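You operate a simulated robot arm through the tools that you are given. There is no shell and no other tool. Be economical: measure what you need, move in short steps, check, and stop when the job is done.

You run a simulated robot arm. Do the job below in one go: nothing can be reset, and whatever is moved stays where it is left.

Task
Unlatch the big door and run it up till its lower edge is in the yellow band.
Fine: open the grey flap, switch on, hold Up; switch off and shut the flap after.

The check looks at the end state, three seconds after you hand in, the way a careful person would. Anything else that was tipped, shoved, dropped, spilled or broken makes it a failure.

Robot
A 7-joint arm with a two-finger parallel gripper, fixed in place. Base frame: the origin is at the foot of the arm, x ahead of it, y to its left, z up. Readings come in m, degrees, newtons and seconds.
With the tool pointing down near the work surface it reaches from about 0.2 to 0.72 m from the base axis. Its first joint turns from -115.0 to 115.0 degrees. Payload 3.91 kg.
The tool frame sits at the grasp point between the pads (the TCP): z along the fingers, y along the line on which they close. The tips reach 0.03 m beyond it. The gripper opens to 0.11 m. The fingers are 0.02 m wide and 0.01 m thick; the gripper's body (0.048 by 0.112 m) begins 0.055 m behind the TCP.
Orientation is told as [roll, pitch, yaw] about the base's x, y, z axes, in that order, counted from this pose: with the fingers straight down and closing along the base's y, the tool's x points along the base's -x, its y along +y and its z along -z.

Tools
- The arm moves only by the tool move_arm. Its argument "deltas" is a list of rows, each a list of 7 numbers: the shift along the tool's x, y, z in m, then the turn, a rotation vector about the tool's x, y, z in degrees, then the opening, from 0 (shut) to 1 (fully open). In form: [[x, y, z, ax, ay, az, gripper], ...]. A call has 1 to 10 rows; each row shifts and turns the commanded pose from where the row before left it, along the tool's axes as they then stand. Each row takes 0.2 s and may step no farther than 0.05 m and 8.6 degrees from the row before; otherwise, or with a gripper value out of range, the whole call is refused. A pose out of reach is approached as far as the arm can. The call stops where the force on the tool passes 40 N (or 10 N more than at its start, if that is more) or the arm is blocked; 0.2 s more then pass. Each finger travels about 0.108 m/s and halts on what it meets, pressing with about 38 N; the grip force reading is that of the motor and also rises with nothing between the fingers. The clock runs only during rows and for 0.2 s after the last one: add rows that do not move to give the fingers time. It gives the time, the measured TCP pose, the force on the tool (base axes), the opening and the grip force at its end, in the units of the frame above (readings bear some noise).
- Cameras (640 x 400 px; columns grow to the right, rows downward): "scene" is fixed at [0.3995, 0.5006, 1.8442]; the picture's right is [-0.99, 0.10, 0.00], its down [0.05, 0.48, -0.88] and it looks along [-0.09, -0.87, -0.48] (base axes); focal length 311 px, centre (320, 200). "wrist" rides on the gripper at [0.072, 0.017, -0.103] in the tool frame; the picture's right is [-0.23, 0.97, 0.00], its down [-0.76, -0.18, -0.62] and it looks along [-0.61, -0.14, 0.78] (tool axes); focal length 222 px, centre (320, 200). There is no depth. A picture from a camera that has moved, and an enlarged one, comes with that camera's place and axes in the base frame and with its lens.
- snapshot(camera): a new picture of that camera. It takes no simulated time.
- slide_trunk(by): slides the trunk up (or, below 0, down) by that many m; the arm rides with it, the base frame stays. It gives what a move gives, with no picture.
- enlarge(camera, box): a new picture of the part [left, top, right, bottom] of that camera's present view, enlarged. It takes no simulated time.
- sign_off(): hands the job in; it is judged then, once.

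Go step by step. Nothing tells you positions but the pictures and the camera data: compare them with the known pose of the tool, close in by small moves and look again before you grip or let go. The budget is 120 turns and 68 pictures, counting those below and the enlarged ones. Unless the task says otherwise, let go and move clear before handing in, and close with one line.

The tools are called after "Call:" as name(argument=value, ...) on one line, values as JSON. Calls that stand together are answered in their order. move_arm: Moves the arm, as the interface text tells. Its arguments: {"type":"object","properties":{"deltas":{"type":"array","items":{"type":"array","items":{"type":"number"}}}},"required":["deltas"]} The other tools are called the same way: slide_trunk (by) slides the trunk up or down; snapshot (camera) takes a picture; enlarge (camera, box) takes an enlarged picture of a part of a camera's view; sign_off () hands the job in.

At the start:

```text
time: 0.0
eef_pos: [0.4017, -0.2487, 1.5417]
orientation: [0.0, 0.0, 0.0]
contact_force: [-0.3, 0.7, 1.0]
width: 0.1102
gripper_force: 0.0
trunk travel left (down, up): [-0.925, 0.065]
```

scene: 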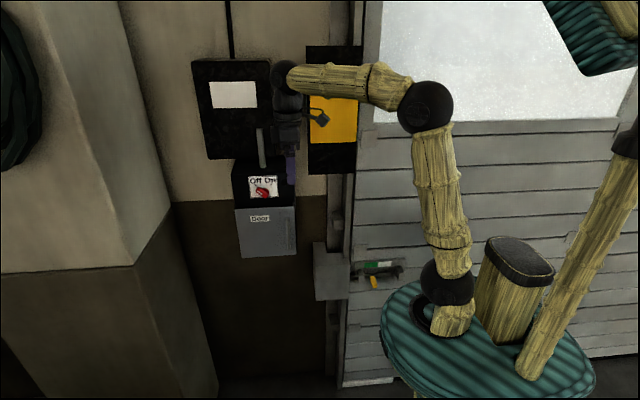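
wrist: 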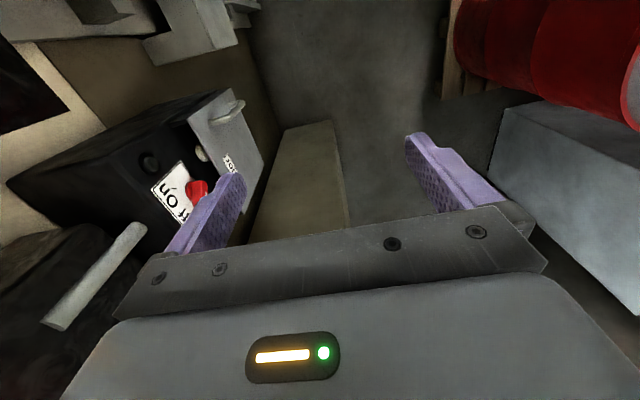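

I see a black switch box with a grey flap left of the big door, and a latch on the door edge. I'll look closer at those areas first.

Call:
enlarge(camera="scene", box=[180, 40, 340, 140])

Call:
enlarge(camera="scene", box=[190, 130, 350, 280])

Call:
enlarge(camera="scene", box=[300, 220, 440, 400])

Call:
enlarge(camera="wrist", box=[0, 60, 280, 340])

```text
4.00 times, centred on (260, 90) of scene
camera zoom: at [0.3995, 0.5006, 1.8442], right [-0.99, 0.1, 0.0], down [0.05, 0.48, -0.88], along [-0.09, -0.87, -0.48], focal length 1246 px, centre (560, 640)
```

zoom: 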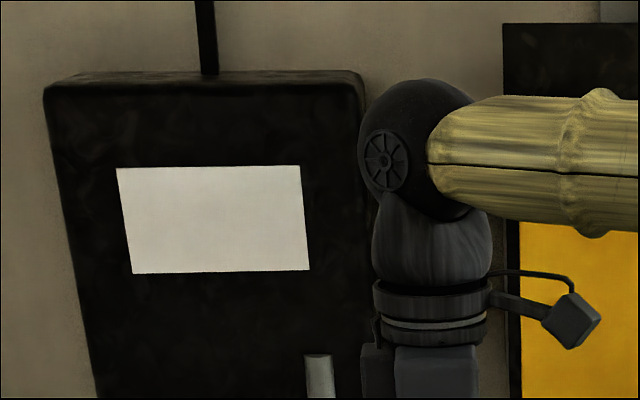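

```text
2.67 times, centred on (270, 205) of scene
camera zoom: at [0.3995, 0.5006, 1.8442], right [-0.99, 0.1, 0.0], down [0.05, 0.48, -0.88], along [-0.09, -0.87, -0.48], focal length 830 px, centre (453, 187)
```

zoom: 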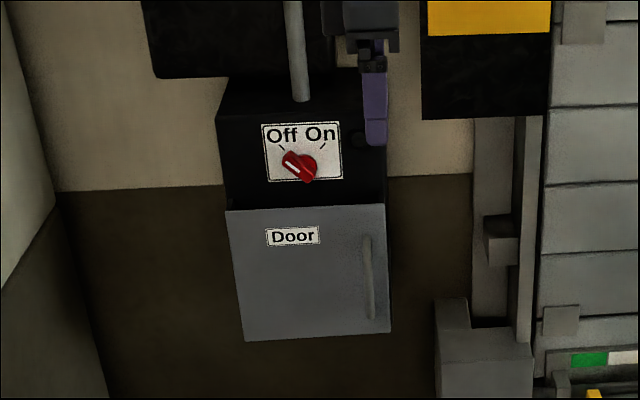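

```text
2.22 times, centred on (370, 310) of scene
camera zoom: at [0.3995, 0.5006, 1.8442], right [-0.99, 0.1, 0.0], down [0.05, 0.48, -0.88], along [-0.09, -0.87, -0.48], focal length 692 px, centre (209, -44)
```

zoom: 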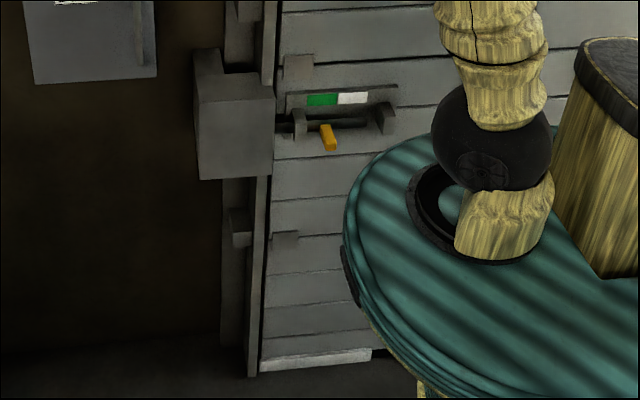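

```text
1.43 times, centred on (140, 200) of wrist
camera zoom: at [0.3283, -0.23, 1.6449], right [0.23, 0.97, 0.0], down [0.76, -0.18, 0.62], along [0.61, -0.14, -0.78], focal length 317 px, centre (577, 200)
```

zoom: 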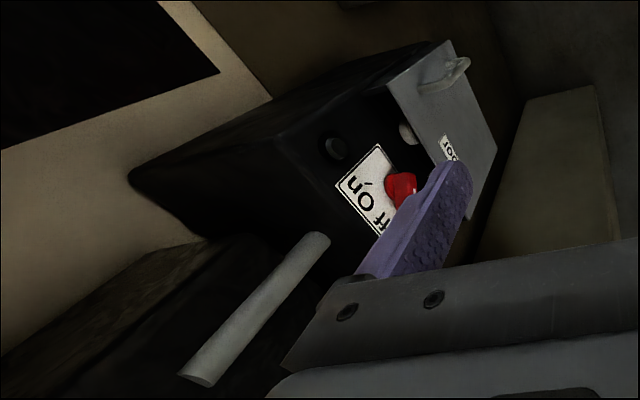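

The red switch triangulates to about [0.50, -0.48, 1.34], and the flap below it has its handle on the -x side and its hinge on +x. I'll turn the tool to point at the wall (-y) with the fingers closing along x and the wrist camera on top.

Call:
move_arm(deltas=[[0, 0, 0, 4.949, 4.949, -4.949, 1], [0, 0, 0, 4.949, 4.949, -4.949, 1], [0, 0, 0, 4.949, 4.949, -4.949, 1], [0, 0, 0, 4.949, 4.949, -4.949, 1], [0, 0, 0, 4.949, 4.949, -4.949, 1], [0, 0, 0, 4.949, 4.949, -4.949, 1], [0, 0, 0, 4.949, 4.949, -4.949, 1]])

```text
time: 1.6
eef_pos: [0.4018, -0.2477, 1.5416]
orientation: [-26.5, 41.8, 26.7]
contact_force: [0.3, -0.1, -0.1]
width: 0.11
gripper_force: 0.2
trunk travel left (down, up): [-0.925, 0.065]
```

The arm turns freely. I'll finish the turn.

Call:
move_arm(deltas=[[0, 0, 0, 4.949, 4.949, -4.949, 1], [0, 0, 0, 4.949, 4.949, -4.949, 1], [0, 0, 0, 4.949, 4.949, -4.949, 1], [0, 0, 0, 4.949, 4.949, -4.949, 1], [0, 0, 0, 4.949, 4.949, -4.949, 1], [0, 0, 0, 4.949, 4.949, -4.949, 1], [0, 0, 0, 4.949, 4.949, -4.949, 1]])

Call:
snapshot(camera="wrist")

Call:
snapshot(camera="scene")

```text
time: 3.2
eef_pos: [0.3989, -0.2476, 1.5432]
orientation: [142.8, 90.0, -127.2]
contact_force: [-0.1, 0.1, -0.3]
width: 0.11
gripper_force: 0.2
trunk travel left (down, up): [-0.925, 0.065]
```

```text
61 pictures are left
camera wrist: at [0.3824, -0.1431, 1.6147], right [-0.97, 0.0, -0.23], down [0.18, 0.62, -0.76], along [0.14, -0.78, -0.61], focal length 222 px, centre (320, 200)
```

wrist: 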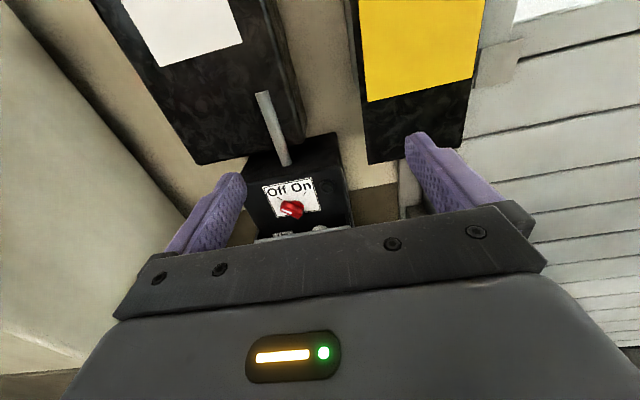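

```text
60 pictures are left
```

scene: 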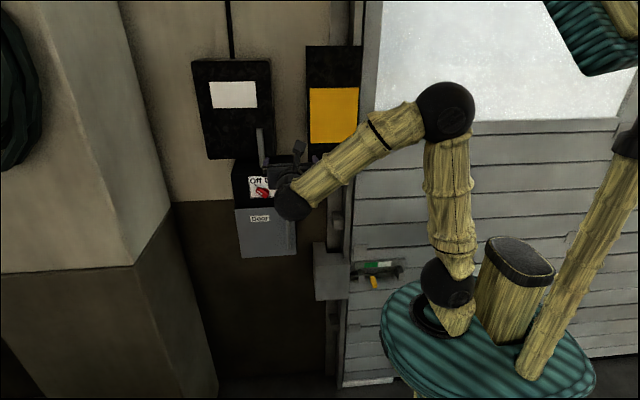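

The yellow band is about z 1.505–1.685. The latch comes first, so I'll lower the trunk and look at the bolt.

Call:
slide_trunk(by=-0.5)

Call:
snapshot(camera="wrist")

Call:
snapshot(camera="scene")

```text
refused: -0.5 is not a number from -0.4 to 0.4
```

```text
59 pictures are left
camera wrist: at [0.3824, -0.1431, 1.6147], right [-0.97, 0.0, -0.23], down [0.18, 0.62, -0.76], along [0.14, -0.78, -0.61], focal length 222 px, centre (320, 200)
```

wrist: 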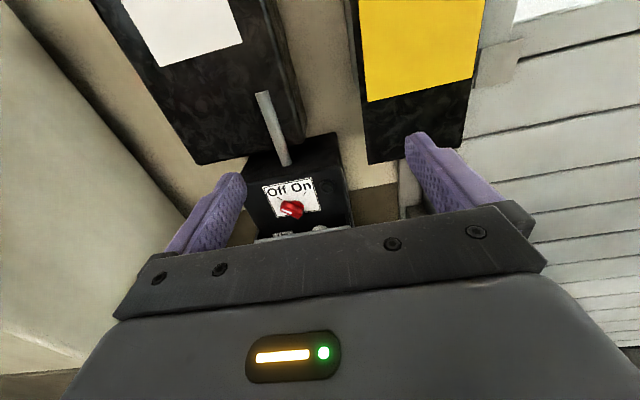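

```text
58 pictures are left
```

scene: 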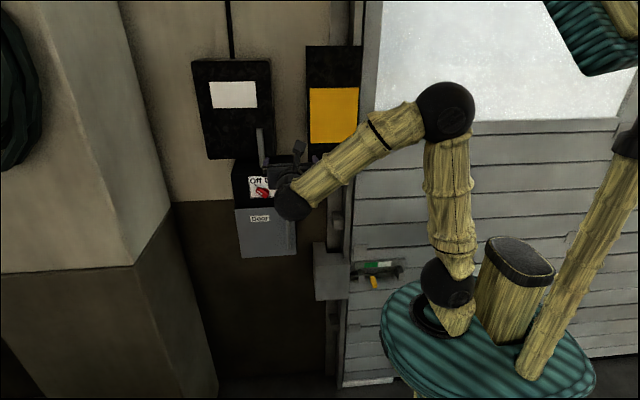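

The slide is limited to 0.4 m per call, so I'll lower it by 0.4 and look.

Call:
slide_trunk(by=-0.4)

```text
time: 7.0
eef_pos: [0.3993, -0.2471, 1.1434]
orientation: [127.2, 89.9, -142.8]
contact_force: [0.3, -0.1, 0.1]
width: 0.1101
gripper_force: 0.0
trunk travel left (down, up): [-0.525, 0.465]
```

Call:
snapshot(camera="wrist")

Call:
snapshot(camera="scene")

```text
57 pictures are left
camera wrist: at [0.3828, -0.1432, 1.2146], right [-0.97, 0.0, -0.23], down [0.18, 0.62, -0.76], along [0.14, -0.78, -0.61], focal length 222 px, centre (320, 200)
```

wrist: 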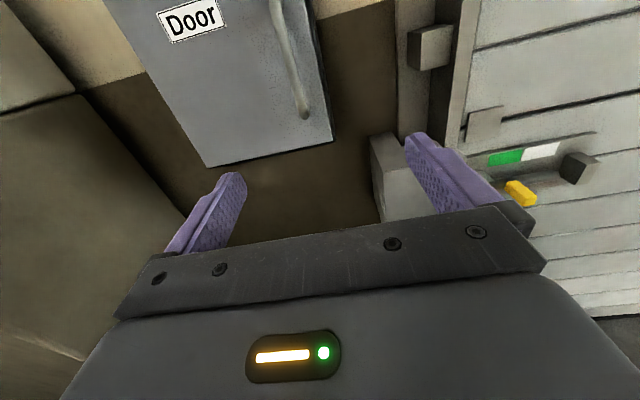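

```text
56 pictures are left
```

scene: 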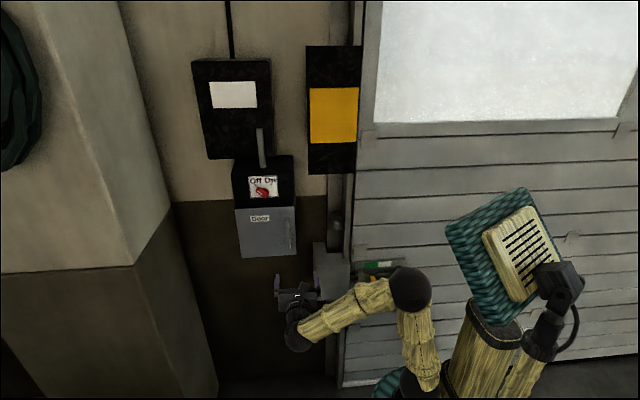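

The knob triangulates to about [0.065, -0.485, 0.878] on a horizontal bolt that runs towards +x into the keeper. I'll move toward it and look closer.

Call:
slide_trunk(by=-0.15)

Call:
move_arm(deltas=[[0, 0.04, 0, 0, 0, 0, 1], [0, 0.04, 0, 0, 0, 0, 1], [0, 0.04, 0, 0, 0, 0, 1], [0, 0.04, 0, 0, 0, 0, 1], [0, 0.04, 0, 0, 0, 0, 1], [0, 0.04, 0, 0, 0, 0, 1]])

Call:
snapshot(camera="wrist")

Call:
snapshot(camera="scene")

```text
time: 8.8
eef_pos: [0.3985, -0.2473, 0.9934]
orientation: [129.0, 90.0, -141.0]
contact_force: [-0.6, 0.5, 0.1]
width: 0.11
gripper_force: 0.0
trunk travel left (down, up): [-0.375, 0.615]
```

```text
time: 10.2
eef_pos: [0.2468, -0.2485, 0.9953]
orientation: [84.9, 87.7, 174.8]
contact_force: [0.4, 0.4, -0.2]
width: 0.1102
gripper_force: 0.1
out of reach, approached as far as the arm can: row 4, 5, 6
trunk travel left (down, up): [-0.375, 0.615]
```

```text
55 pictures are left
camera wrist: at [0.2334, -0.1446, 1.0688], right [-0.98, 0.0, -0.19], down [0.15, 0.63, -0.77], along [0.12, -0.78, -0.61], focal length 222 px, centre (320, 200)
```

wrist: 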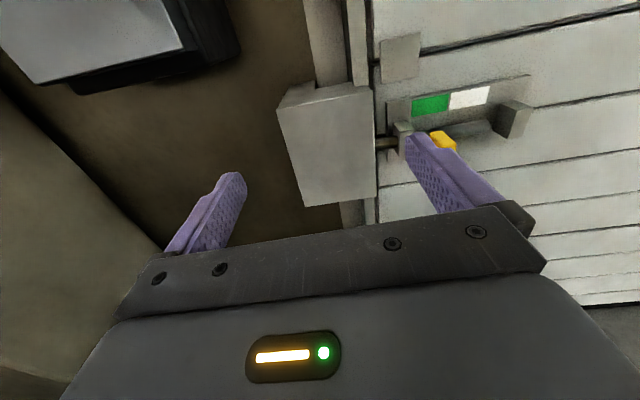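

```text
54 pictures are left
```

scene: 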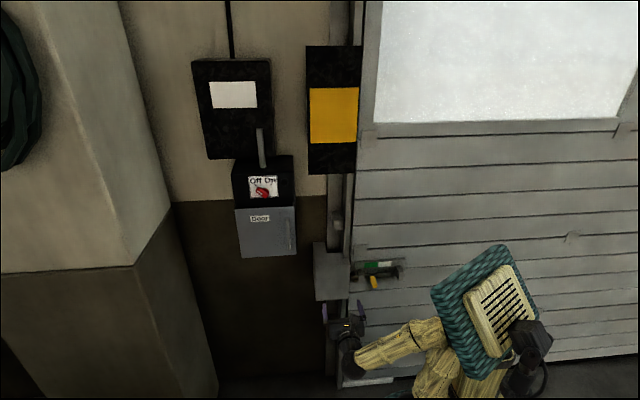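

The knob is partly hidden by a finger and the arm is near its inner reach limit. I'll enlarge the latch from the fixed camera and the wrist.

Call:
enlarge(camera="scene", box=[340, 250, 420, 300])

Call:
enlarge(camera="wrist", box=[370, 70, 550, 190])

```text
8.00 times, centred on (380, 275) of scene
camera zoom: at [0.3995, 0.5006, 1.8442], right [-0.99, 0.1, 0.0], down [0.05, 0.48, -0.88], along [-0.09, -0.87, -0.48], focal length 2492 px, centre (-160, -400)
```

zoom: 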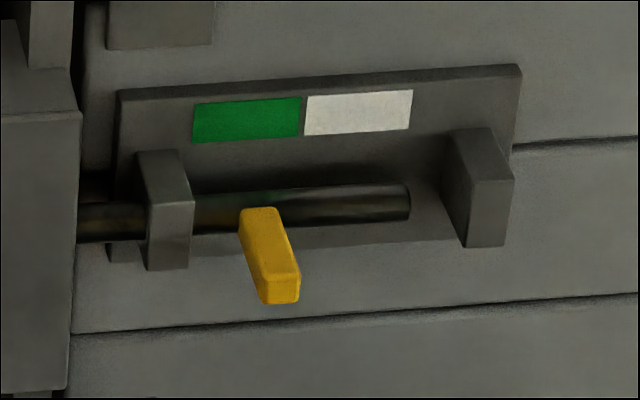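

```text
3.33 times, centred on (460, 130) of wrist
camera zoom: at [0.2334, -0.1446, 1.0688], right [-0.98, 0.0, -0.19], down [0.15, 0.63, -0.77], along [0.12, -0.78, -0.61], focal length 740 px, centre (-147, 433)
```

zoom: 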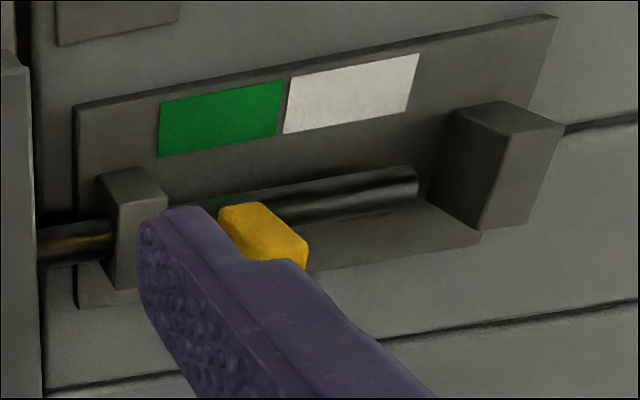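

The yellow tab sticks out toward +y on the bolt and sits under green; sliding it about 6 cm toward -x puts it under white. I'll tilt the tool 45° down to gain reach and clearance.

Call:
move_arm(deltas=[[0, 0, 0, 0, -7.5, 0, 1], [0, 0, 0, 0, -7.5, 0, 1], [0, 0, 0, 0, -7.5, 0, 1], [0, 0, 0, 0, -7.5, 0, 1], [0, 0, 0, 0, -7.5, 0, 1], [0, 0, 0, 0, -7.5, 0, 1]])

```text
time: 11.6
eef_pos: [0.2613, -0.2642, 0.9754]
orientation: [1.5, 44.5, 90.5]
contact_force: [0.5, -0.4, -0.2]
width: 0.11
gripper_force: 0.1
out of reach, approached as far as the arm can: row 1, 3, 4
trunk travel left (down, up): [-0.375, 0.615]
```

The tilt is reached. Next I'll move sideways to line up with the tab, still standing off.

Call:
move_arm(deltas=[[0.017, 0.039, 0.01, 0, 0, 0, 1], [0.017, 0.039, 0.01, 0, 0, 0, 1], [0.017, 0.039, 0.01, 0, 0, 0, 1], [0.017, 0.039, 0.01, 0, 0, 0, 1], [0.017, 0.039, 0.01, 0, 0, 0, 1]])

Call:
snapshot(camera="wrist")

Call:
snapshot(camera="scene")

```text
time: 12.8
eef_pos: [0.1192, -0.3667, 0.967]
orientation: [-0.1, 45.1, 90.0]
contact_force: [1.3, 0.6, -0.3]
width: 0.1099
gripper_force: 0.0
out of reach, approached as far as the arm can: row 1, 2, 3, 4
trunk travel left (down, up): [-0.375, 0.615]
```

```text
51 pictures are left
camera wrist: at [0.1013, -0.3444, 1.0904], right [-0.97, 0.16, -0.16], down [0.18, 0.98, -0.1], along [0.14, -0.13, -0.98], focal length 222 px, centre (320, 200)
```

wrist: 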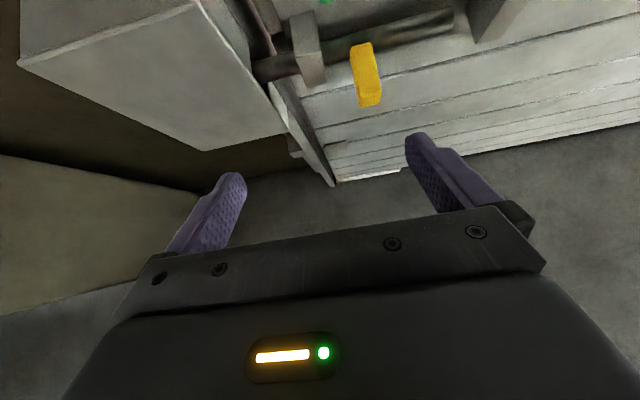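

```text
50 pictures are left
```

scene: 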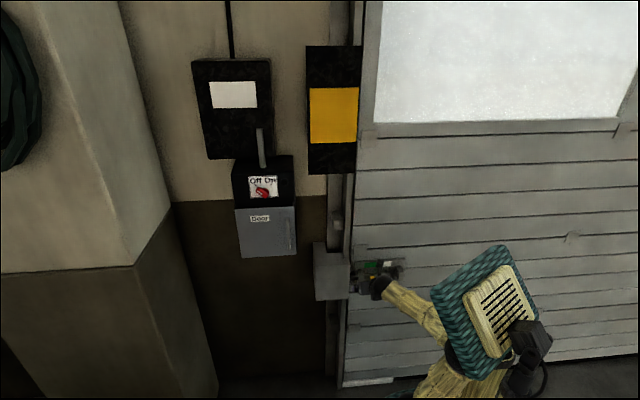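

The tab spans y -0.516 to -0.46 at x≈0.066, z≈0.88. I'll half close the fingers and move to a stand-off 6 cm back along the tool axis.

Call:
move_arm(deltas=[[0.003, 0.018, 0.01, 0, 0, 0, 0.38], [0.004, 0.018, 0.02, 0, 0, 0, 0.38], [0.004, 0.017, 0.02, 0, 0, 0, 0.38], [0, 0, 0.025, 0, 0, 0, 0.38], [0, 0, 0, 0, 0, 0, 0.38]])

Call:
snapshot(camera="wrist")

```text
time: 14.0
eef_pos: [0.0668, -0.4295, 0.9236]
orientation: [0.0, 45.1, 90.2]
contact_force: [-1.0, -0.5, -0.3]
width: 0.042
gripper_force: 0.1
trunk travel left (down, up): [-0.375, 0.615]
```

```text
49 pictures are left
camera wrist: at [0.0496, -0.407, 1.0474], right [-0.97, 0.16, -0.16], down [0.18, 0.98, -0.1], along [0.14, -0.12, -0.98], focal length 222 px, centre (320, 200)
```

wrist: 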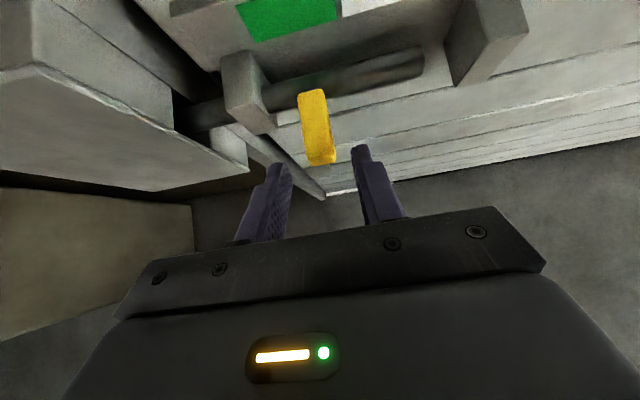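

The tab is centred between the fingers. I'll advance 6 cm along the tool axis.

Call:
move_arm(deltas=[[0, 0, 0.02, 0, 0, 0, 0.38], [0, 0, 0.02, 0, 0, 0, 0.38], [0, 0, 0.02, 0, 0, 0, 0.38]])

Call:
snapshot(camera="wrist")

```text
time: 14.8
eef_pos: [0.0701, -0.4638, 0.8944]
orientation: [1.4, 45.9, 91.3]
contact_force: [-1.4, -0.5, 0.0]
width: 0.0418
gripper_force: 0.5
out of reach, approached as far as the arm can: row 3
trunk travel left (down, up): [-0.375, 0.615]
```

```text
48 pictures are left
camera wrist: at [0.0559, -0.4388, 1.0189], right [-0.98, 0.15, -0.15], down [0.17, 0.98, -0.11], along [0.13, -0.14, -0.98], focal length 222 px, centre (320, 200)
```

wrist: 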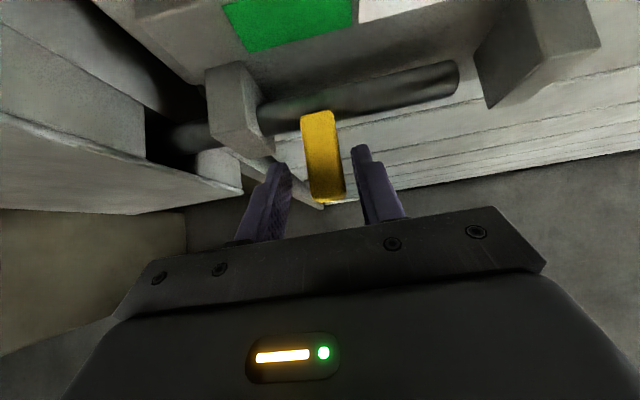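

The arm is at its reach limit but the tips straddle the tab. I'll lower the trunk 15 mm to centre the pads on it, then grip gently.

Call:
slide_trunk(by=-0.015)

Call:
move_arm(deltas=[[0, 0, 0, 0, 0, 0, 0.1], [0, 0, 0, 0, 0, 0, 0.1], [0, 0, 0, 0, 0, 0, 0.1]])

Call:
snapshot(camera="wrist")

```text
time: 15.4
eef_pos: [0.0686, -0.4619, 0.8792]
orientation: [1.4, 45.7, 91.1]
contact_force: [0.8, -0.4, 0.4]
width: 0.0418
gripper_force: 0.1
trunk travel left (down, up): [-0.36, 0.63]
```

```text
time: 16.2
eef_pos: [0.0677, -0.4624, 0.8804]
orientation: [1.1, 45.6, 90.7]
contact_force: [-8.8, -0.7, -1.7]
width: 0.0223
gripper_force: 45.2
trunk travel left (down, up): [-0.36, 0.63]
```

```text
47 pictures are left
camera wrist: at [0.052, -0.4378, 1.0043], right [-0.98, 0.16, -0.15], down [0.18, 0.98, -0.11], along [0.13, -0.14, -0.98], focal length 222 px, centre (320, 200)
```

wrist: 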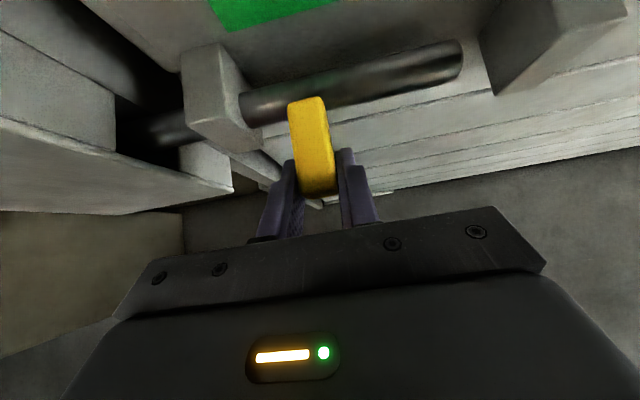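

The tab is gripped (width 22 mm). I'll slide it toward -x in small steps.

Call:
move_arm(deltas=[[0, 0.008, 0, 0, 0, 0, 0.1], [0, 0.008, 0, 0, 0, 0, 0.1], [0, 0.008, 0, 0, 0, 0, 0.1], [0, 0.008, 0, 0, 0, 0, 0.1]])

Call:
snapshot(camera="wrist")

```text
time: 17.2
eef_pos: [0.04, -0.4626, 0.8814]
orientation: [1.3, 45.5, 91.0]
contact_force: [1.3, -1.2, -16.5]
width: 0.0222
gripper_force: 44.7
out of reach, approached as far as the arm can: row 2
trunk travel left (down, up): [-0.36, 0.63]
```

```text
46 pictures are left
camera wrist: at [0.026, -0.4383, 1.0045], right [-0.98, 0.16, -0.15], down [0.18, 0.98, -0.11], along [0.13, -0.13, -0.98], focal length 222 px, centre (320, 200)
```

wrist: 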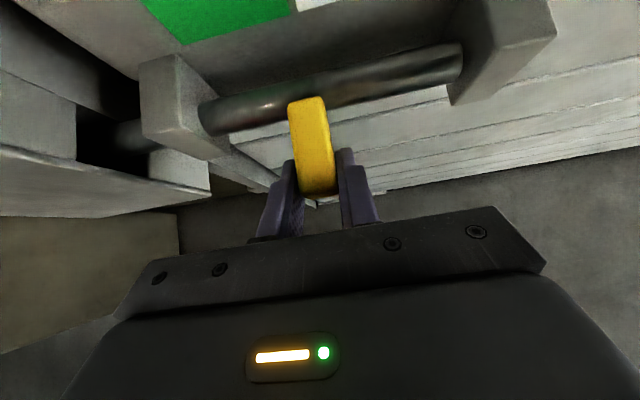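

The bolt moves freely, 2.8 cm so far. I'll carry on.

Call:
move_arm(deltas=[[0, 0.008, 0, 0, 0, 0, 0.1], [0, 0.008, 0, 0, 0, 0, 0.1], [0, 0.008, 0, 0, 0, 0, 0.1], [0, 0.008, 0, 0, 0, 0, 0.1]])

Call:
snapshot(camera="wrist")

```text
time: 18.2
eef_pos: [0.0087, -0.4618, 0.8815]
orientation: [1.3, 45.5, 90.8]
contact_force: [-0.1, 1.9, -24.7]
width: 0.0222
gripper_force: 45.1
trunk travel left (down, up): [-0.36, 0.63]
```

```text
45 pictures are left
camera wrist: at [-0.0065, -0.4383, 1.0046], right [-0.98, 0.16, -0.15], down [0.18, 0.98, -0.11], along [0.13, -0.13, -0.98], focal length 222 px, centre (320, 200)
```

wrist: 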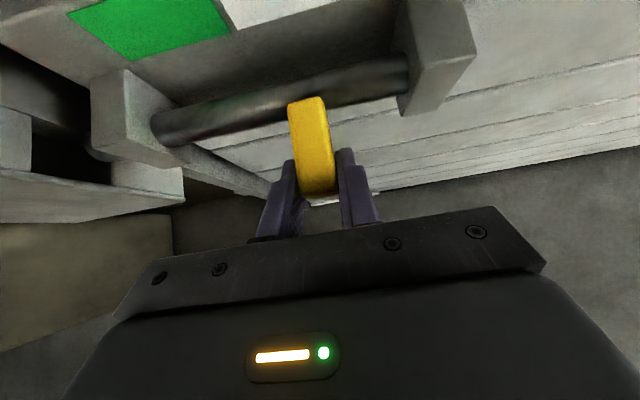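

The bolt end looks to be at the left bracket. I'll push a little further to find the stop.

Call:
move_arm(deltas=[[0, 0.005, 0, 0, 0, 0, 0.1], [0, 0.005, 0, 0, 0, 0, 0.1], [0, 0.005, 0, 0, 0, 0, 0.1]])

Call:
enlarge(camera="wrist", box=[0, 0, 320, 200])

```text
time: 19.0
eef_pos: [0.0062, -0.463, 0.8835]
orientation: [4.2, 45.2, 94.1]
contact_force: [10.5, 2.3, -35.5]
width: 0.0227
gripper_force: 44.4
trunk travel left (down, up): [-0.36, 0.63]
```

```text
2.00 times, centred on (160, 100) of wrist
camera zoom: at [-0.0039, -0.4393, 1.0073], right [-0.98, 0.14, -0.11], down [0.15, 0.98, -0.11], along [0.09, -0.13, -0.99], focal length 444 px, centre (640, 400)
```

zoom: 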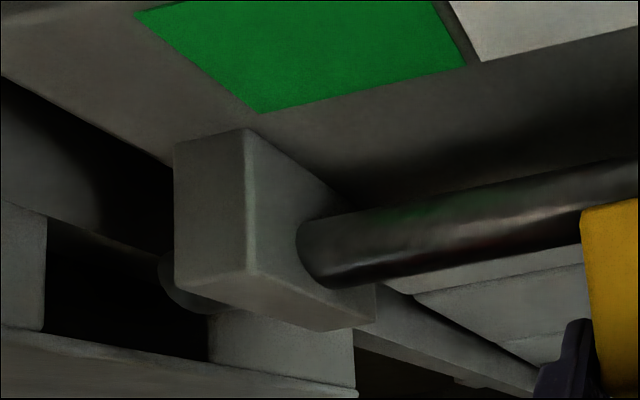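

The bolt is fully drawn (its end is at the left bracket, clear of the keeper). I'll ease off, open slightly and retreat along the tool axis.

Call:
move_arm(deltas=[[0, -0.01, 0, 0, 0, 0, 0.1], [0, 0, 0, 0, 0, 0, 0.33], [0, 0, 0, 0, 0, 0, 0.33], [0, 0, -0.02, 0, 0, 0, 0.33], [0, 0, -0.03, 0, 0, 0, 0.33], [0, 0, -0.03, 0, 0, 0, 0.33]])

Call:
snapshot(camera="wrist")

```text
time: 20.4
eef_pos: [0.015, -0.4108, 0.9215]
orientation: [4.8, 42.8, 93.5]
contact_force: [-0.3, -0.1, -0.3]
width: 0.0363
gripper_force: 0.0
trunk travel left (down, up): [-0.36, 0.63]
```

```text
43 pictures are left
camera wrist: at [0.0056, -0.3922, 1.0475], right [-0.98, 0.16, -0.09], down [0.17, 0.98, -0.08], along [0.08, -0.09, -0.99], focal length 222 px, centre (320, 200)
```

wrist: 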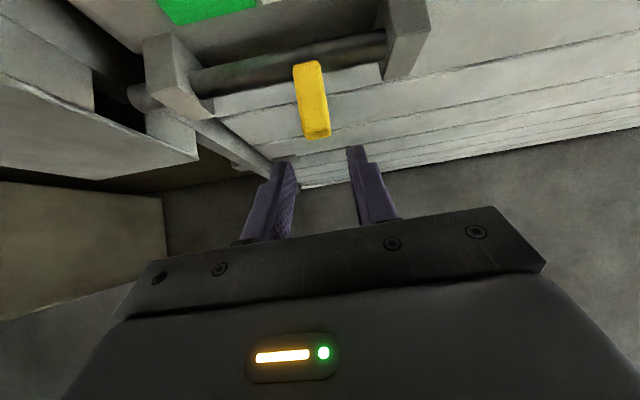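

Easing off while still gripped pulled the bolt back about 1 cm. I'll go back in and push it to its stop without gripping.

Call:
move_arm(deltas=[[0, 0, 0.03, 0, 0, 0, 0.33], [0, 0, 0.03, 0, 0, 0, 0.33], [0, 0, 0.015, 0, 0, 0, 0.33], [0, 0.007, 0, 0, 0, 0, 0.33], [0, 0.007, 0, 0, 0, 0, 0.33], [0, 0.004, 0, 0, 0, 0, 0.33]])

Call:
snapshot(camera="wrist")

```text
time: 21.0
eef_pos: [0.0089, -0.4322, 0.906]
orientation: [2.5, 45.8, 91.7]
contact_force: [-1.5, 91.6, 60.6]
width: 0.0346
gripper_force: 0.0
trunk travel left (down, up): [-0.36, 0.63]
stopped in row 2: the force on the tool passed its limit (the readings are from after the stop); the commanded pose is now the measured one
```

```text
42 pictures are left
camera wrist: at [-0.0048, -0.4064, 1.0299], right [-0.98, 0.16, -0.13], down [0.17, 0.98, -0.12], along [0.11, -0.14, -0.98], focal length 222 px, centre (320, 200)
```

wrist: 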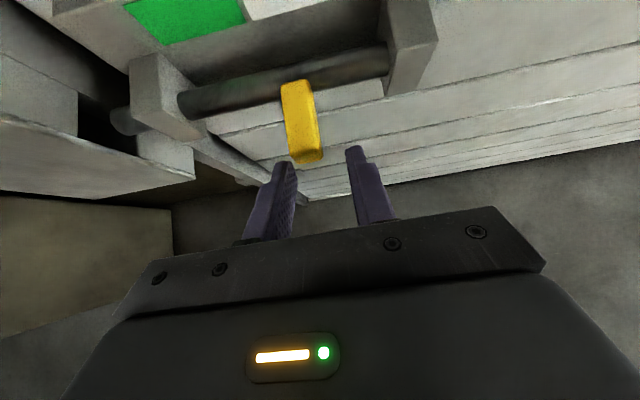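

The left finger met the end of the tab because I wasn't centred. I'll back off, recentre at x≈0.018 and open a little wider.

Call:
move_arm(deltas=[[0, 0, -0.02, 0, 0, 0, 0.4], [0, -0.009, 0, 0, 0, 0, 0.42], [0, 0, 0, 0, 0, 0, 0.42]])

Call:
snapshot(camera="wrist")

```text
time: 21.8
eef_pos: [0.0205, -0.4302, 0.9035]
orientation: [5.7, 43.4, 93.7]
contact_force: [0.3, 0.1, -0.2]
width: 0.0461
gripper_force: 0.1
trunk travel left (down, up): [-0.36, 0.63]
```

```text
41 pictures are left
camera wrist: at [0.0129, -0.4094, 1.0289], right [-0.98, 0.17, -0.09], down [0.18, 0.98, -0.09], along [0.07, -0.1, -0.99], focal length 222 px, centre (320, 200)
```

wrist: 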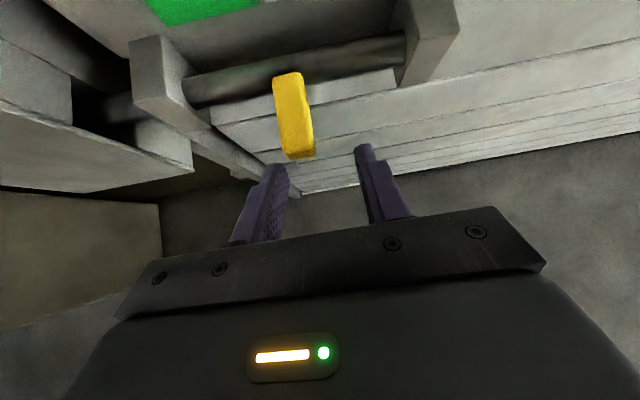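

The tab is now at x≈0.032, as the contact dragged it back. I'll shift +x 12 mm and look.

Call:
move_arm(deltas=[[0, -0.012, 0, 0, 0, 0, 0.42], [0, 0, 0, 0, 0, 0, 0.42]])

Call:
snapshot(camera="wrist")

```text
time: 22.4
eef_pos: [0.029, -0.4279, 0.9041]
orientation: [4.8, 43.9, 92.9]
contact_force: [-0.7, 0.0, -0.2]
width: 0.0463
gripper_force: 0.1
trunk travel left (down, up): [-0.36, 0.63]
```

```text
40 pictures are left
camera wrist: at [0.0205, -0.4081, 1.0306], right [-0.98, 0.17, -0.1], down [0.18, 0.98, -0.09], along [0.08, -0.11, -0.99], focal length 222 px, centre (320, 200)
```

wrist: 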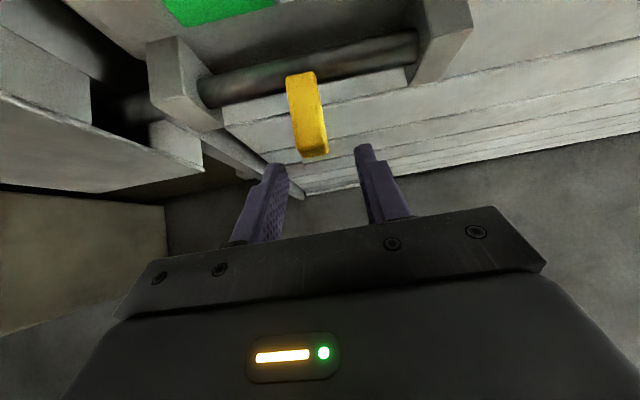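

Centred again. I'll advance between the fingers.

Call:
move_arm(deltas=[[0.003, 0, 0.014, 0, 0, 0, 0.42], [0.002, 0, 0.014, 0, 0, 0, 0.42], [0.002, 0, 0.014, 0, 0, 0, 0.42]])

Call:
snapshot(camera="wrist")

```text
time: 23.2
eef_pos: [0.0292, -0.4599, 0.8908]
orientation: [2.3, 45.2, 91.6]
contact_force: [-1.0, 0.4, 0.3]
width: 0.0461
gripper_force: 0.1
trunk travel left (down, up): [-0.36, 0.63]
```

```text
39 pictures are left
camera wrist: at [0.0154, -0.4374, 1.0144], right [-0.98, 0.16, -0.13], down [0.17, 0.98, -0.11], along [0.11, -0.13, -0.99], focal length 222 px, centre (320, 200)
```

wrist: 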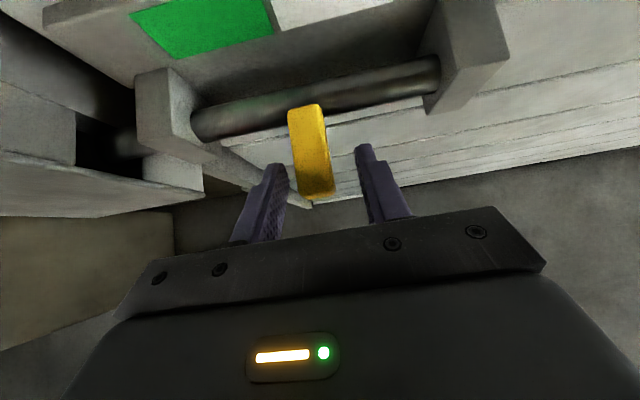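

The tab is between the fingers. I'll narrow them without gripping, lower 1 cm and push -x.

Call:
slide_trunk(by=-0.01)

Call:
move_arm(deltas=[[0, 0, 0, 0, 0, 0, 0.25], [0, 0.005, 0, 0, 0, 0, 0.25], [0, 0.006, 0, 0, 0, 0, 0.25], [0, 0.006, 0, 0, 0, 0, 0.25], [0, 0.006, 0, 0, 0, 0, 0.25], [0, 0.004, 0, 0, 0, 0, 0.25], [0, 0.004, 0, 0, 0, 0, 0.25]])

Call:
snapshot(camera="wrist")

```text
time: 23.8
eef_pos: [0.0282, -0.4597, 0.8802]
orientation: [2.4, 45.1, 91.6]
contact_force: [0.2, -0.1, 0.2]
width: 0.0463
gripper_force: 0.1
trunk travel left (down, up): [-0.35, 0.64]
```

```text
time: 25.4
eef_pos: [0.0065, -0.4611, 0.8819]
orientation: [10.1, 44.0, 97.0]
contact_force: [0.5, 0.9, -0.5]
width: 0.0277
gripper_force: 0.3
trunk travel left (down, up): [-0.35, 0.64]
```

```text
38 pictures are left
camera wrist: at [0.0058, -0.439, 1.0073], right [-0.99, 0.16, -0.04], down [0.17, 0.98, -0.11], along [0.02, -0.11, -0.99], focal length 222 px, centre (320, 200)
```

wrist: 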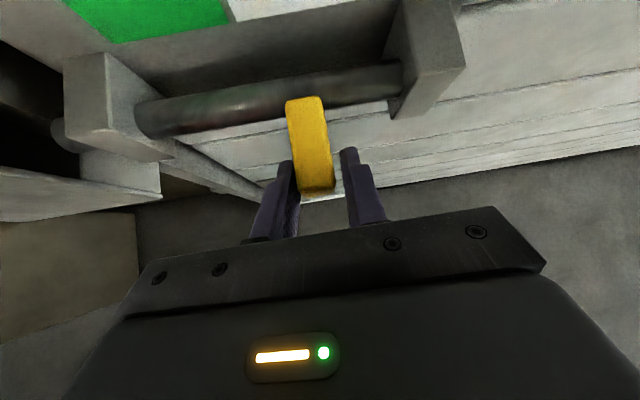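

Nearly at the stop. One more small push until I feel it, then I'll back off.

Call:
move_arm(deltas=[[0, 0.005, 0, 0, 0, 0, 0.25], [0, 0.005, 0, 0, 0, 0, 0.25], [0, 0.003, 0, 0, 0, 0, 0.25]])

Call:
enlarge(camera="wrist", box=[0, 0, 480, 300])

```text
time: 26.1
eef_pos: [0.0035, -0.4612, 0.8823]
orientation: [13.2, 43.3, 99.3]
contact_force: [7.8, 1.2, 0.5]
width: 0.0313
gripper_force: 4.1
trunk travel left (down, up): [-0.35, 0.64]
stopped in row 3: the arm was blocked; the commanded pose is now the measured one
```

```text
1.33 times, centred on (240, 150) of wrist
camera zoom: at [0.0082, -0.4404, 1.0073], right [-0.99, 0.16, 0.01], down [0.16, 0.98, -0.11], along [-0.02, -0.11, -0.99], focal length 296 px, centre (427, 267)
```

zoom: 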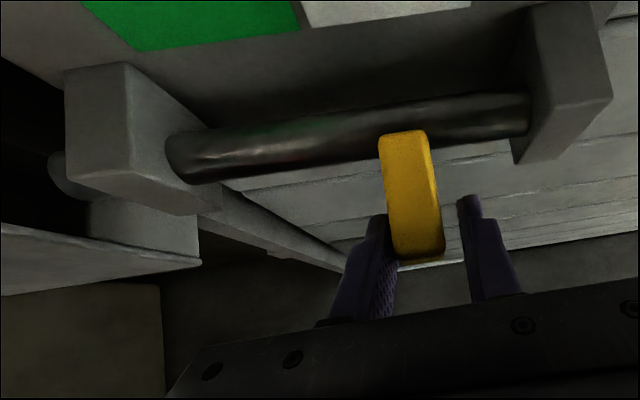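

The bolt is at its stop. I'll open a bit and retreat straight out.

Call:
move_arm(deltas=[[0, 0, 0, 0, 0, 0, 0.4], [0, 0, -0.015, 0, 0, 0, 0.4], [0, 0, -0.02, 0, 0, 0, 0.4], [0, 0, -0.03, 0, 0, 0, 0.4]])

Call:
snapshot(camera="wrist")

```text
time: 27.1
eef_pos: [0.0232, -0.4247, 0.9077]
orientation: [19.1, 39.0, 103.3]
contact_force: [-0.5, -0.1, -0.5]
width: 0.044
gripper_force: 0.0
trunk travel left (down, up): [-0.35, 0.64]
```

```text
36 pictures are left
camera wrist: at [0.0398, -0.4101, 1.0325], right [-0.98, 0.16, 0.1], down [0.15, 0.99, -0.07], along [-0.11, -0.05, -0.99], focal length 222 px, centre (320, 200)
```

wrist: 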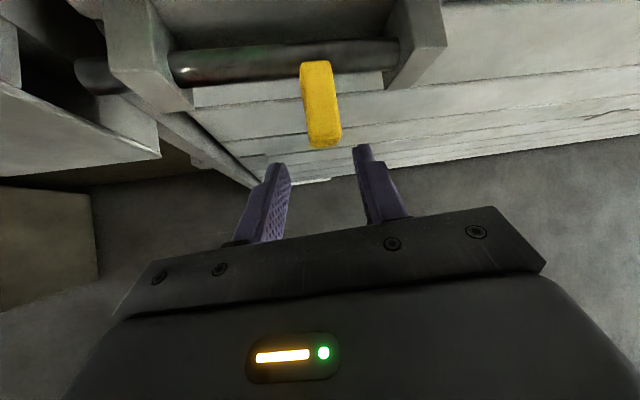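

The tab stays put now at x≈0.01. I'll retreat further and check from the scene camera whether the bolt end clears the keeper.

Call:
move_arm(deltas=[[0, -0.03, -0.03, 0, 0, 0, 0.4], [0, -0.03, -0.03, 0, 0, 0, 0.4], [0, -0.04, -0.02, 0, 0, 0, 0.4], [0, -0.04, 0, 0, 0, 0, 0.4]])

Call:
enlarge(camera="scene", box=[300, 240, 420, 315])

Call:
snapshot(camera="wrist")

```text
time: 28.1
eef_pos: [0.1548, -0.3579, 0.9614]
orientation: [12.9, 43.5, 99.0]
contact_force: [-0.1, 0.4, 0.3]
width: 0.0441
gripper_force: 0.1
trunk travel left (down, up): [-0.35, 0.64]
```

```text
5.33 times, centred on (360, 278) of scene
camera zoom: at [0.3995, 0.5006, 1.8442], right [-0.99, 0.1, 0.0], down [0.05, 0.48, -0.88], along [-0.09, -0.87, -0.48], focal length 1661 px, centre (107, -213)
```

zoom: 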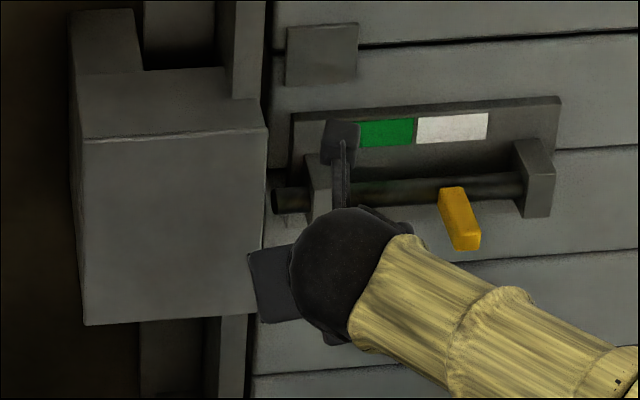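

```text
34 pictures are left
camera wrist: at [0.1592, -0.3379, 1.0865], right [-0.99, 0.16, 0.0], down [0.16, 0.98, -0.11], along [-0.02, -0.11, -0.99], focal length 222 px, centre (320, 200)
```

wrist: 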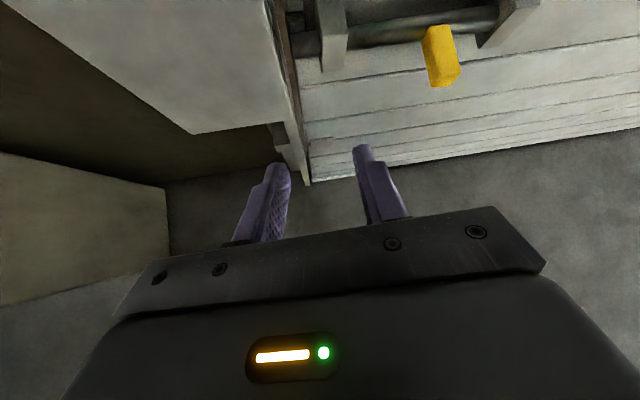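

The bolt end is visible and clear of the keeper. Next I'll back away, square the tool up to horizontal and raise the trunk to flap height.

Call:
move_arm(deltas=[[-0.01, -0.03, -0.02, 3.31, 0, 3.23, 0.6], [-0.01, -0.03, -0.02, 3.31, 0, 3.23, 0.6], [-0.01, -0.04, -0.02, 0, 7.5, 0, 0.6], [-0.01, -0.04, 0, 0, 7.5, 0, 0.6], [0, -0.04, 0, 0, 7.5, 0, 0.6], [0, -0.04, 0, 0, 7.5, 0, 0.6], [0, -0.03, 0, 0, 7.5, 0, 0.6], [0, 0, 0, 0, 7.5, 0, 0.6]])

Call:
slide_trunk(by=0.3)

Call:
snapshot(camera="wrist")

```text
time: 29.9
eef_pos: [0.408, -0.2893, 0.9694]
orientation: [7.2, 89.2, 97.5]
contact_force: [-1.0, 0.9, 1.2]
width: 0.0658
gripper_force: 0.1
trunk travel left (down, up): [-0.35, 0.64]
```

```text
time: 32.9
eef_pos: [0.4093, -0.2897, 1.2684]
orientation: [7.4, 89.2, 97.5]
contact_force: [-0.1, -1.1, 1.0]
width: 0.066
gripper_force: 0.0
trunk travel left (down, up): [-0.65, 0.34]
```

```text
33 pictures are left
camera wrist: at [0.3912, -0.1868, 1.3425], right [-0.97, 0.0, -0.23], down [0.18, 0.63, -0.75], along [0.14, -0.77, -0.62], focal length 222 px, centre (320, 200)
```

wrist: 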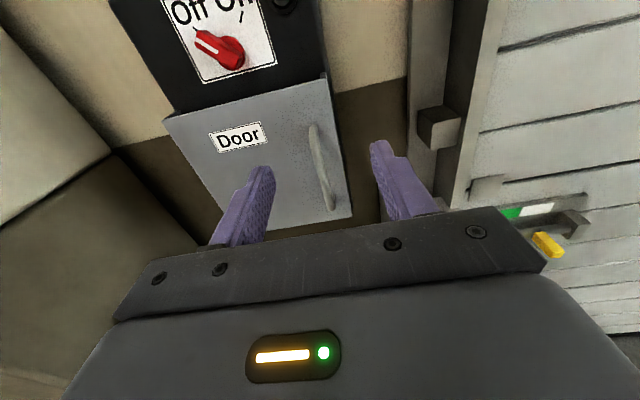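

The flap plane is y≈-0.468 (x 0.395–0.604, z 1.07–1.29), with its hinge at x≈0.604 and a vertical handle at x≈0.421, z≈1.18, y≈-0.447. I'll lower and approach the handle.

Call:
slide_trunk(by=-0.088)

Call:
move_arm(deltas=[[0, -0.006, 0.03, 0, 0, 0, 0.6], [0, -0.006, 0.03, 0, 0, 0, 0.6], [0, 0, 0.03, 0, 0, 0, 0.6]])

Call:
snapshot(camera="wrist")

```text
time: 34.2
eef_pos: [0.4074, -0.2894, 1.1815]
orientation: [7.0, 89.2, 97.0]
contact_force: [0.4, -0.5, -0.7]
width: 0.0659
gripper_force: 0.0
trunk travel left (down, up): [-0.562, 0.428]
```

```text
time: 35.0
eef_pos: [0.4214, -0.382, 1.1797]
orientation: [8.5, 89.2, 98.6]
contact_force: [0.9, 0.0, 0.4]
width: 0.0661
gripper_force: 0.0
trunk travel left (down, up): [-0.562, 0.428]
```

```text
32 pictures are left
camera wrist: at [0.4047, -0.2787, 1.2525], right [-0.97, 0.0, -0.23], down [0.18, 0.63, -0.75], along [0.14, -0.77, -0.62], focal length 222 px, centre (320, 200)
```

wrist: 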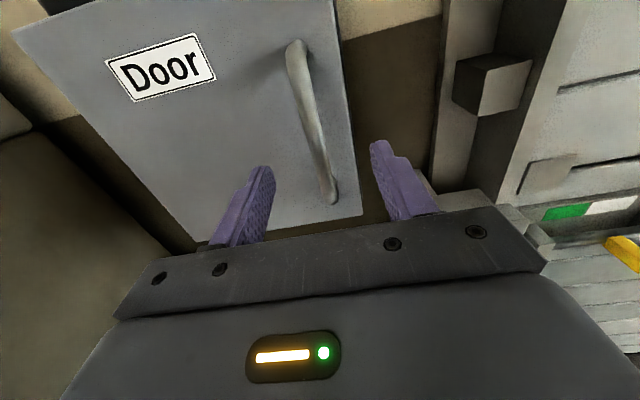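

The handle is centred. I'll advance 4 cm and close on it.

Call:
move_arm(deltas=[[0, 0, 0.015, 0, 0, 0, 0.6], [0, 0, 0.015, 0, 0, 0, 0.6], [0, 0, 0.012, 0, 0, 0, 0.6], [0, 0, 0, 0, 0, 0, 0.05], [0, 0, 0, 0, 0, 0, 0.05], [0, 0, 0, 0, 0, 0, 0.05]])

Call:
snapshot(camera="wrist")

```text
time: 36.4
eef_pos: [0.4215, -0.4231, 1.1801]
orientation: [6.3, 89.3, 96.3]
contact_force: [-1.2, 1.0, 0.1]
width: 0.0116
gripper_force: 45.0
trunk travel left (down, up): [-0.562, 0.428]
```

```text
31 pictures are left
camera wrist: at [0.4051, -0.3197, 1.2536], right [-0.97, 0.0, -0.23], down [0.18, 0.63, -0.75], along [0.14, -0.77, -0.62], focal length 222 px, centre (320, 200)
```

wrist: 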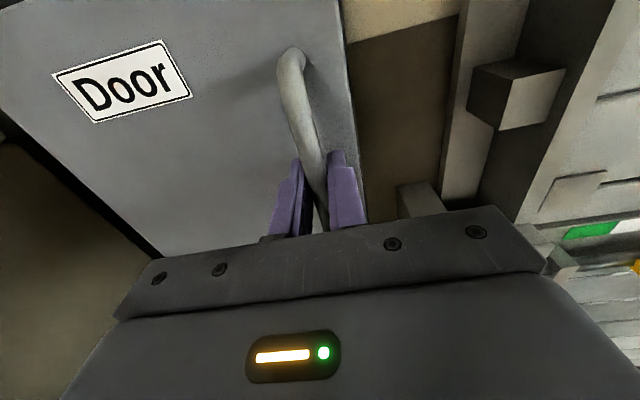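

The handle is gripped (width 12 mm). I'll swing the flap open along an arc about its hinge.

Call:
move_arm(deltas=[[0, -0.0046, -0.0157, -5, 0, 0, 0.05], [0, -0.0046, -0.0157, -5, 0, 0, 0.05], [0, -0.0046, -0.0157, -5, 0, 0, 0.05]])

Call:
snapshot(camera="scene")

```text
time: 37.2
eef_pos: [0.4455, -0.3793, 1.1793]
orientation: [33.7, 89.2, 109.1]
contact_force: [31.9, -21.3, 18.3]
width: 0.0116
gripper_force: 44.4
trunk travel left (down, up): [-0.562, 0.428]
```

```text
30 pictures are left
```

scene: 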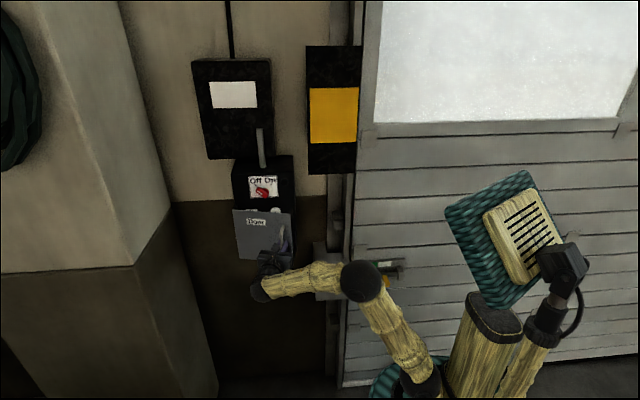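

The flap has swung about 15°. There's some side force toward +x, so I'll follow the arc with a bit more +x.

Call:
move_arm(deltas=[[0, -0.009, -0.0157, -5, 0, 0, 0.05], [0, -0.0065, -0.0157, -5, 0, 0, 0.05], [0, -0.0065, -0.0157, -5, 0, 0, 0.05]])

Call:
enlarge(camera="scene", box=[200, 140, 360, 310])

```text
time: 38.0
eef_pos: [0.4781, -0.3444, 1.1789]
orientation: [56.0, 89.2, 116.1]
contact_force: [23.0, -26.5, 16.1]
width: 0.0117
gripper_force: 44.8
trunk travel left (down, up): [-0.562, 0.428]
```

```text
2.35 times, centred on (280, 225) of scene
camera zoom: at [0.3995, 0.5006, 1.8442], right [-0.99, 0.1, 0.0], down [0.05, 0.48, -0.88], along [-0.09, -0.87, -0.48], focal length 733 px, centre (414, 141)
```

zoom: 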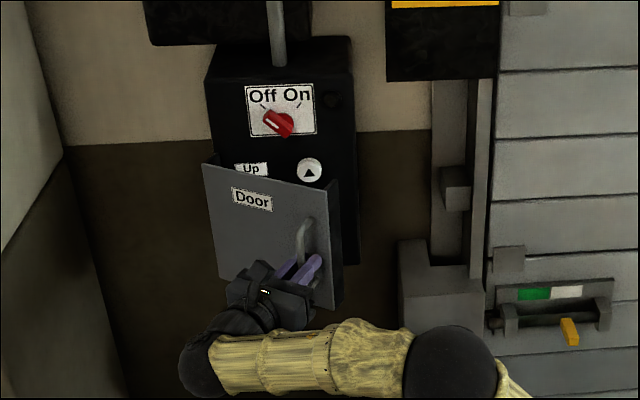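

The flap is about 30° open and the Up button is visible. I'll continue another 20°.

Call:
move_arm(deltas=[[0, -0.0075, -0.0155, -5, 0, 0, 0.05], [0, -0.0065, -0.0157, -5, 0, 0, 0.05], [0, -0.0065, -0.0157, -5, 0, 0, 0.05], [0, -0.0065, -0.0157, -5, 0, 0, 0.05]])

Call:
enlarge(camera="scene", box=[200, 140, 360, 310])

```text
time: 39.0
eef_pos: [0.5353, -0.3096, 1.1789]
orientation: [59.8, 89.1, 100.0]
contact_force: [8.8, -19.4, 9.7]
width: 0.0116
gripper_force: 44.8
trunk travel left (down, up): [-0.562, 0.428]
```

```text
2.35 times, centred on (280, 225) of scene
camera zoom: at [0.3995, 0.5006, 1.8442], right [-0.99, 0.1, 0.0], down [0.05, 0.48, -0.88], along [-0.09, -0.87, -0.48], focal length 733 px, centre (414, 141)
```

zoom: 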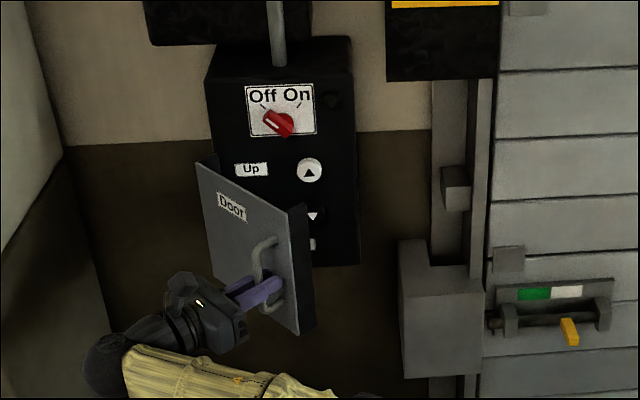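

It's about 60° open. One more 15° arc, then I'll let go.

Call:
move_arm(deltas=[[0, -0.007, -0.0146, -4, 0, 0, 0.05], [0, -0.007, -0.0146, -4, 0, 0, 0.05], [0, -0.006, -0.0146, -4, 0, 0, 0.05]])

Call:
enlarge(camera="scene", box=[200, 140, 360, 310])

```text
time: 39.8
eef_pos: [0.5364, -0.3085, 1.1774]
orientation: [43.6, 88.8, 79.4]
contact_force: [2.4, -3.3, -1.1]
width: 0.0117
gripper_force: 45.5
out of reach, approached as far as the arm can: row 1, 2, 3
trunk travel left (down, up): [-0.562, 0.428]
```

```text
2.35 times, centred on (280, 225) of scene
camera zoom: at [0.3995, 0.5006, 1.8442], right [-0.99, 0.1, 0.0], down [0.05, 0.48, -0.88], along [-0.09, -0.87, -0.48], focal length 733 px, centre (414, 141)
```

zoom: 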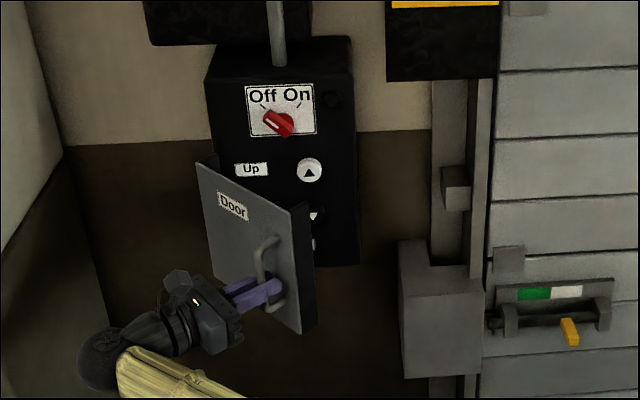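

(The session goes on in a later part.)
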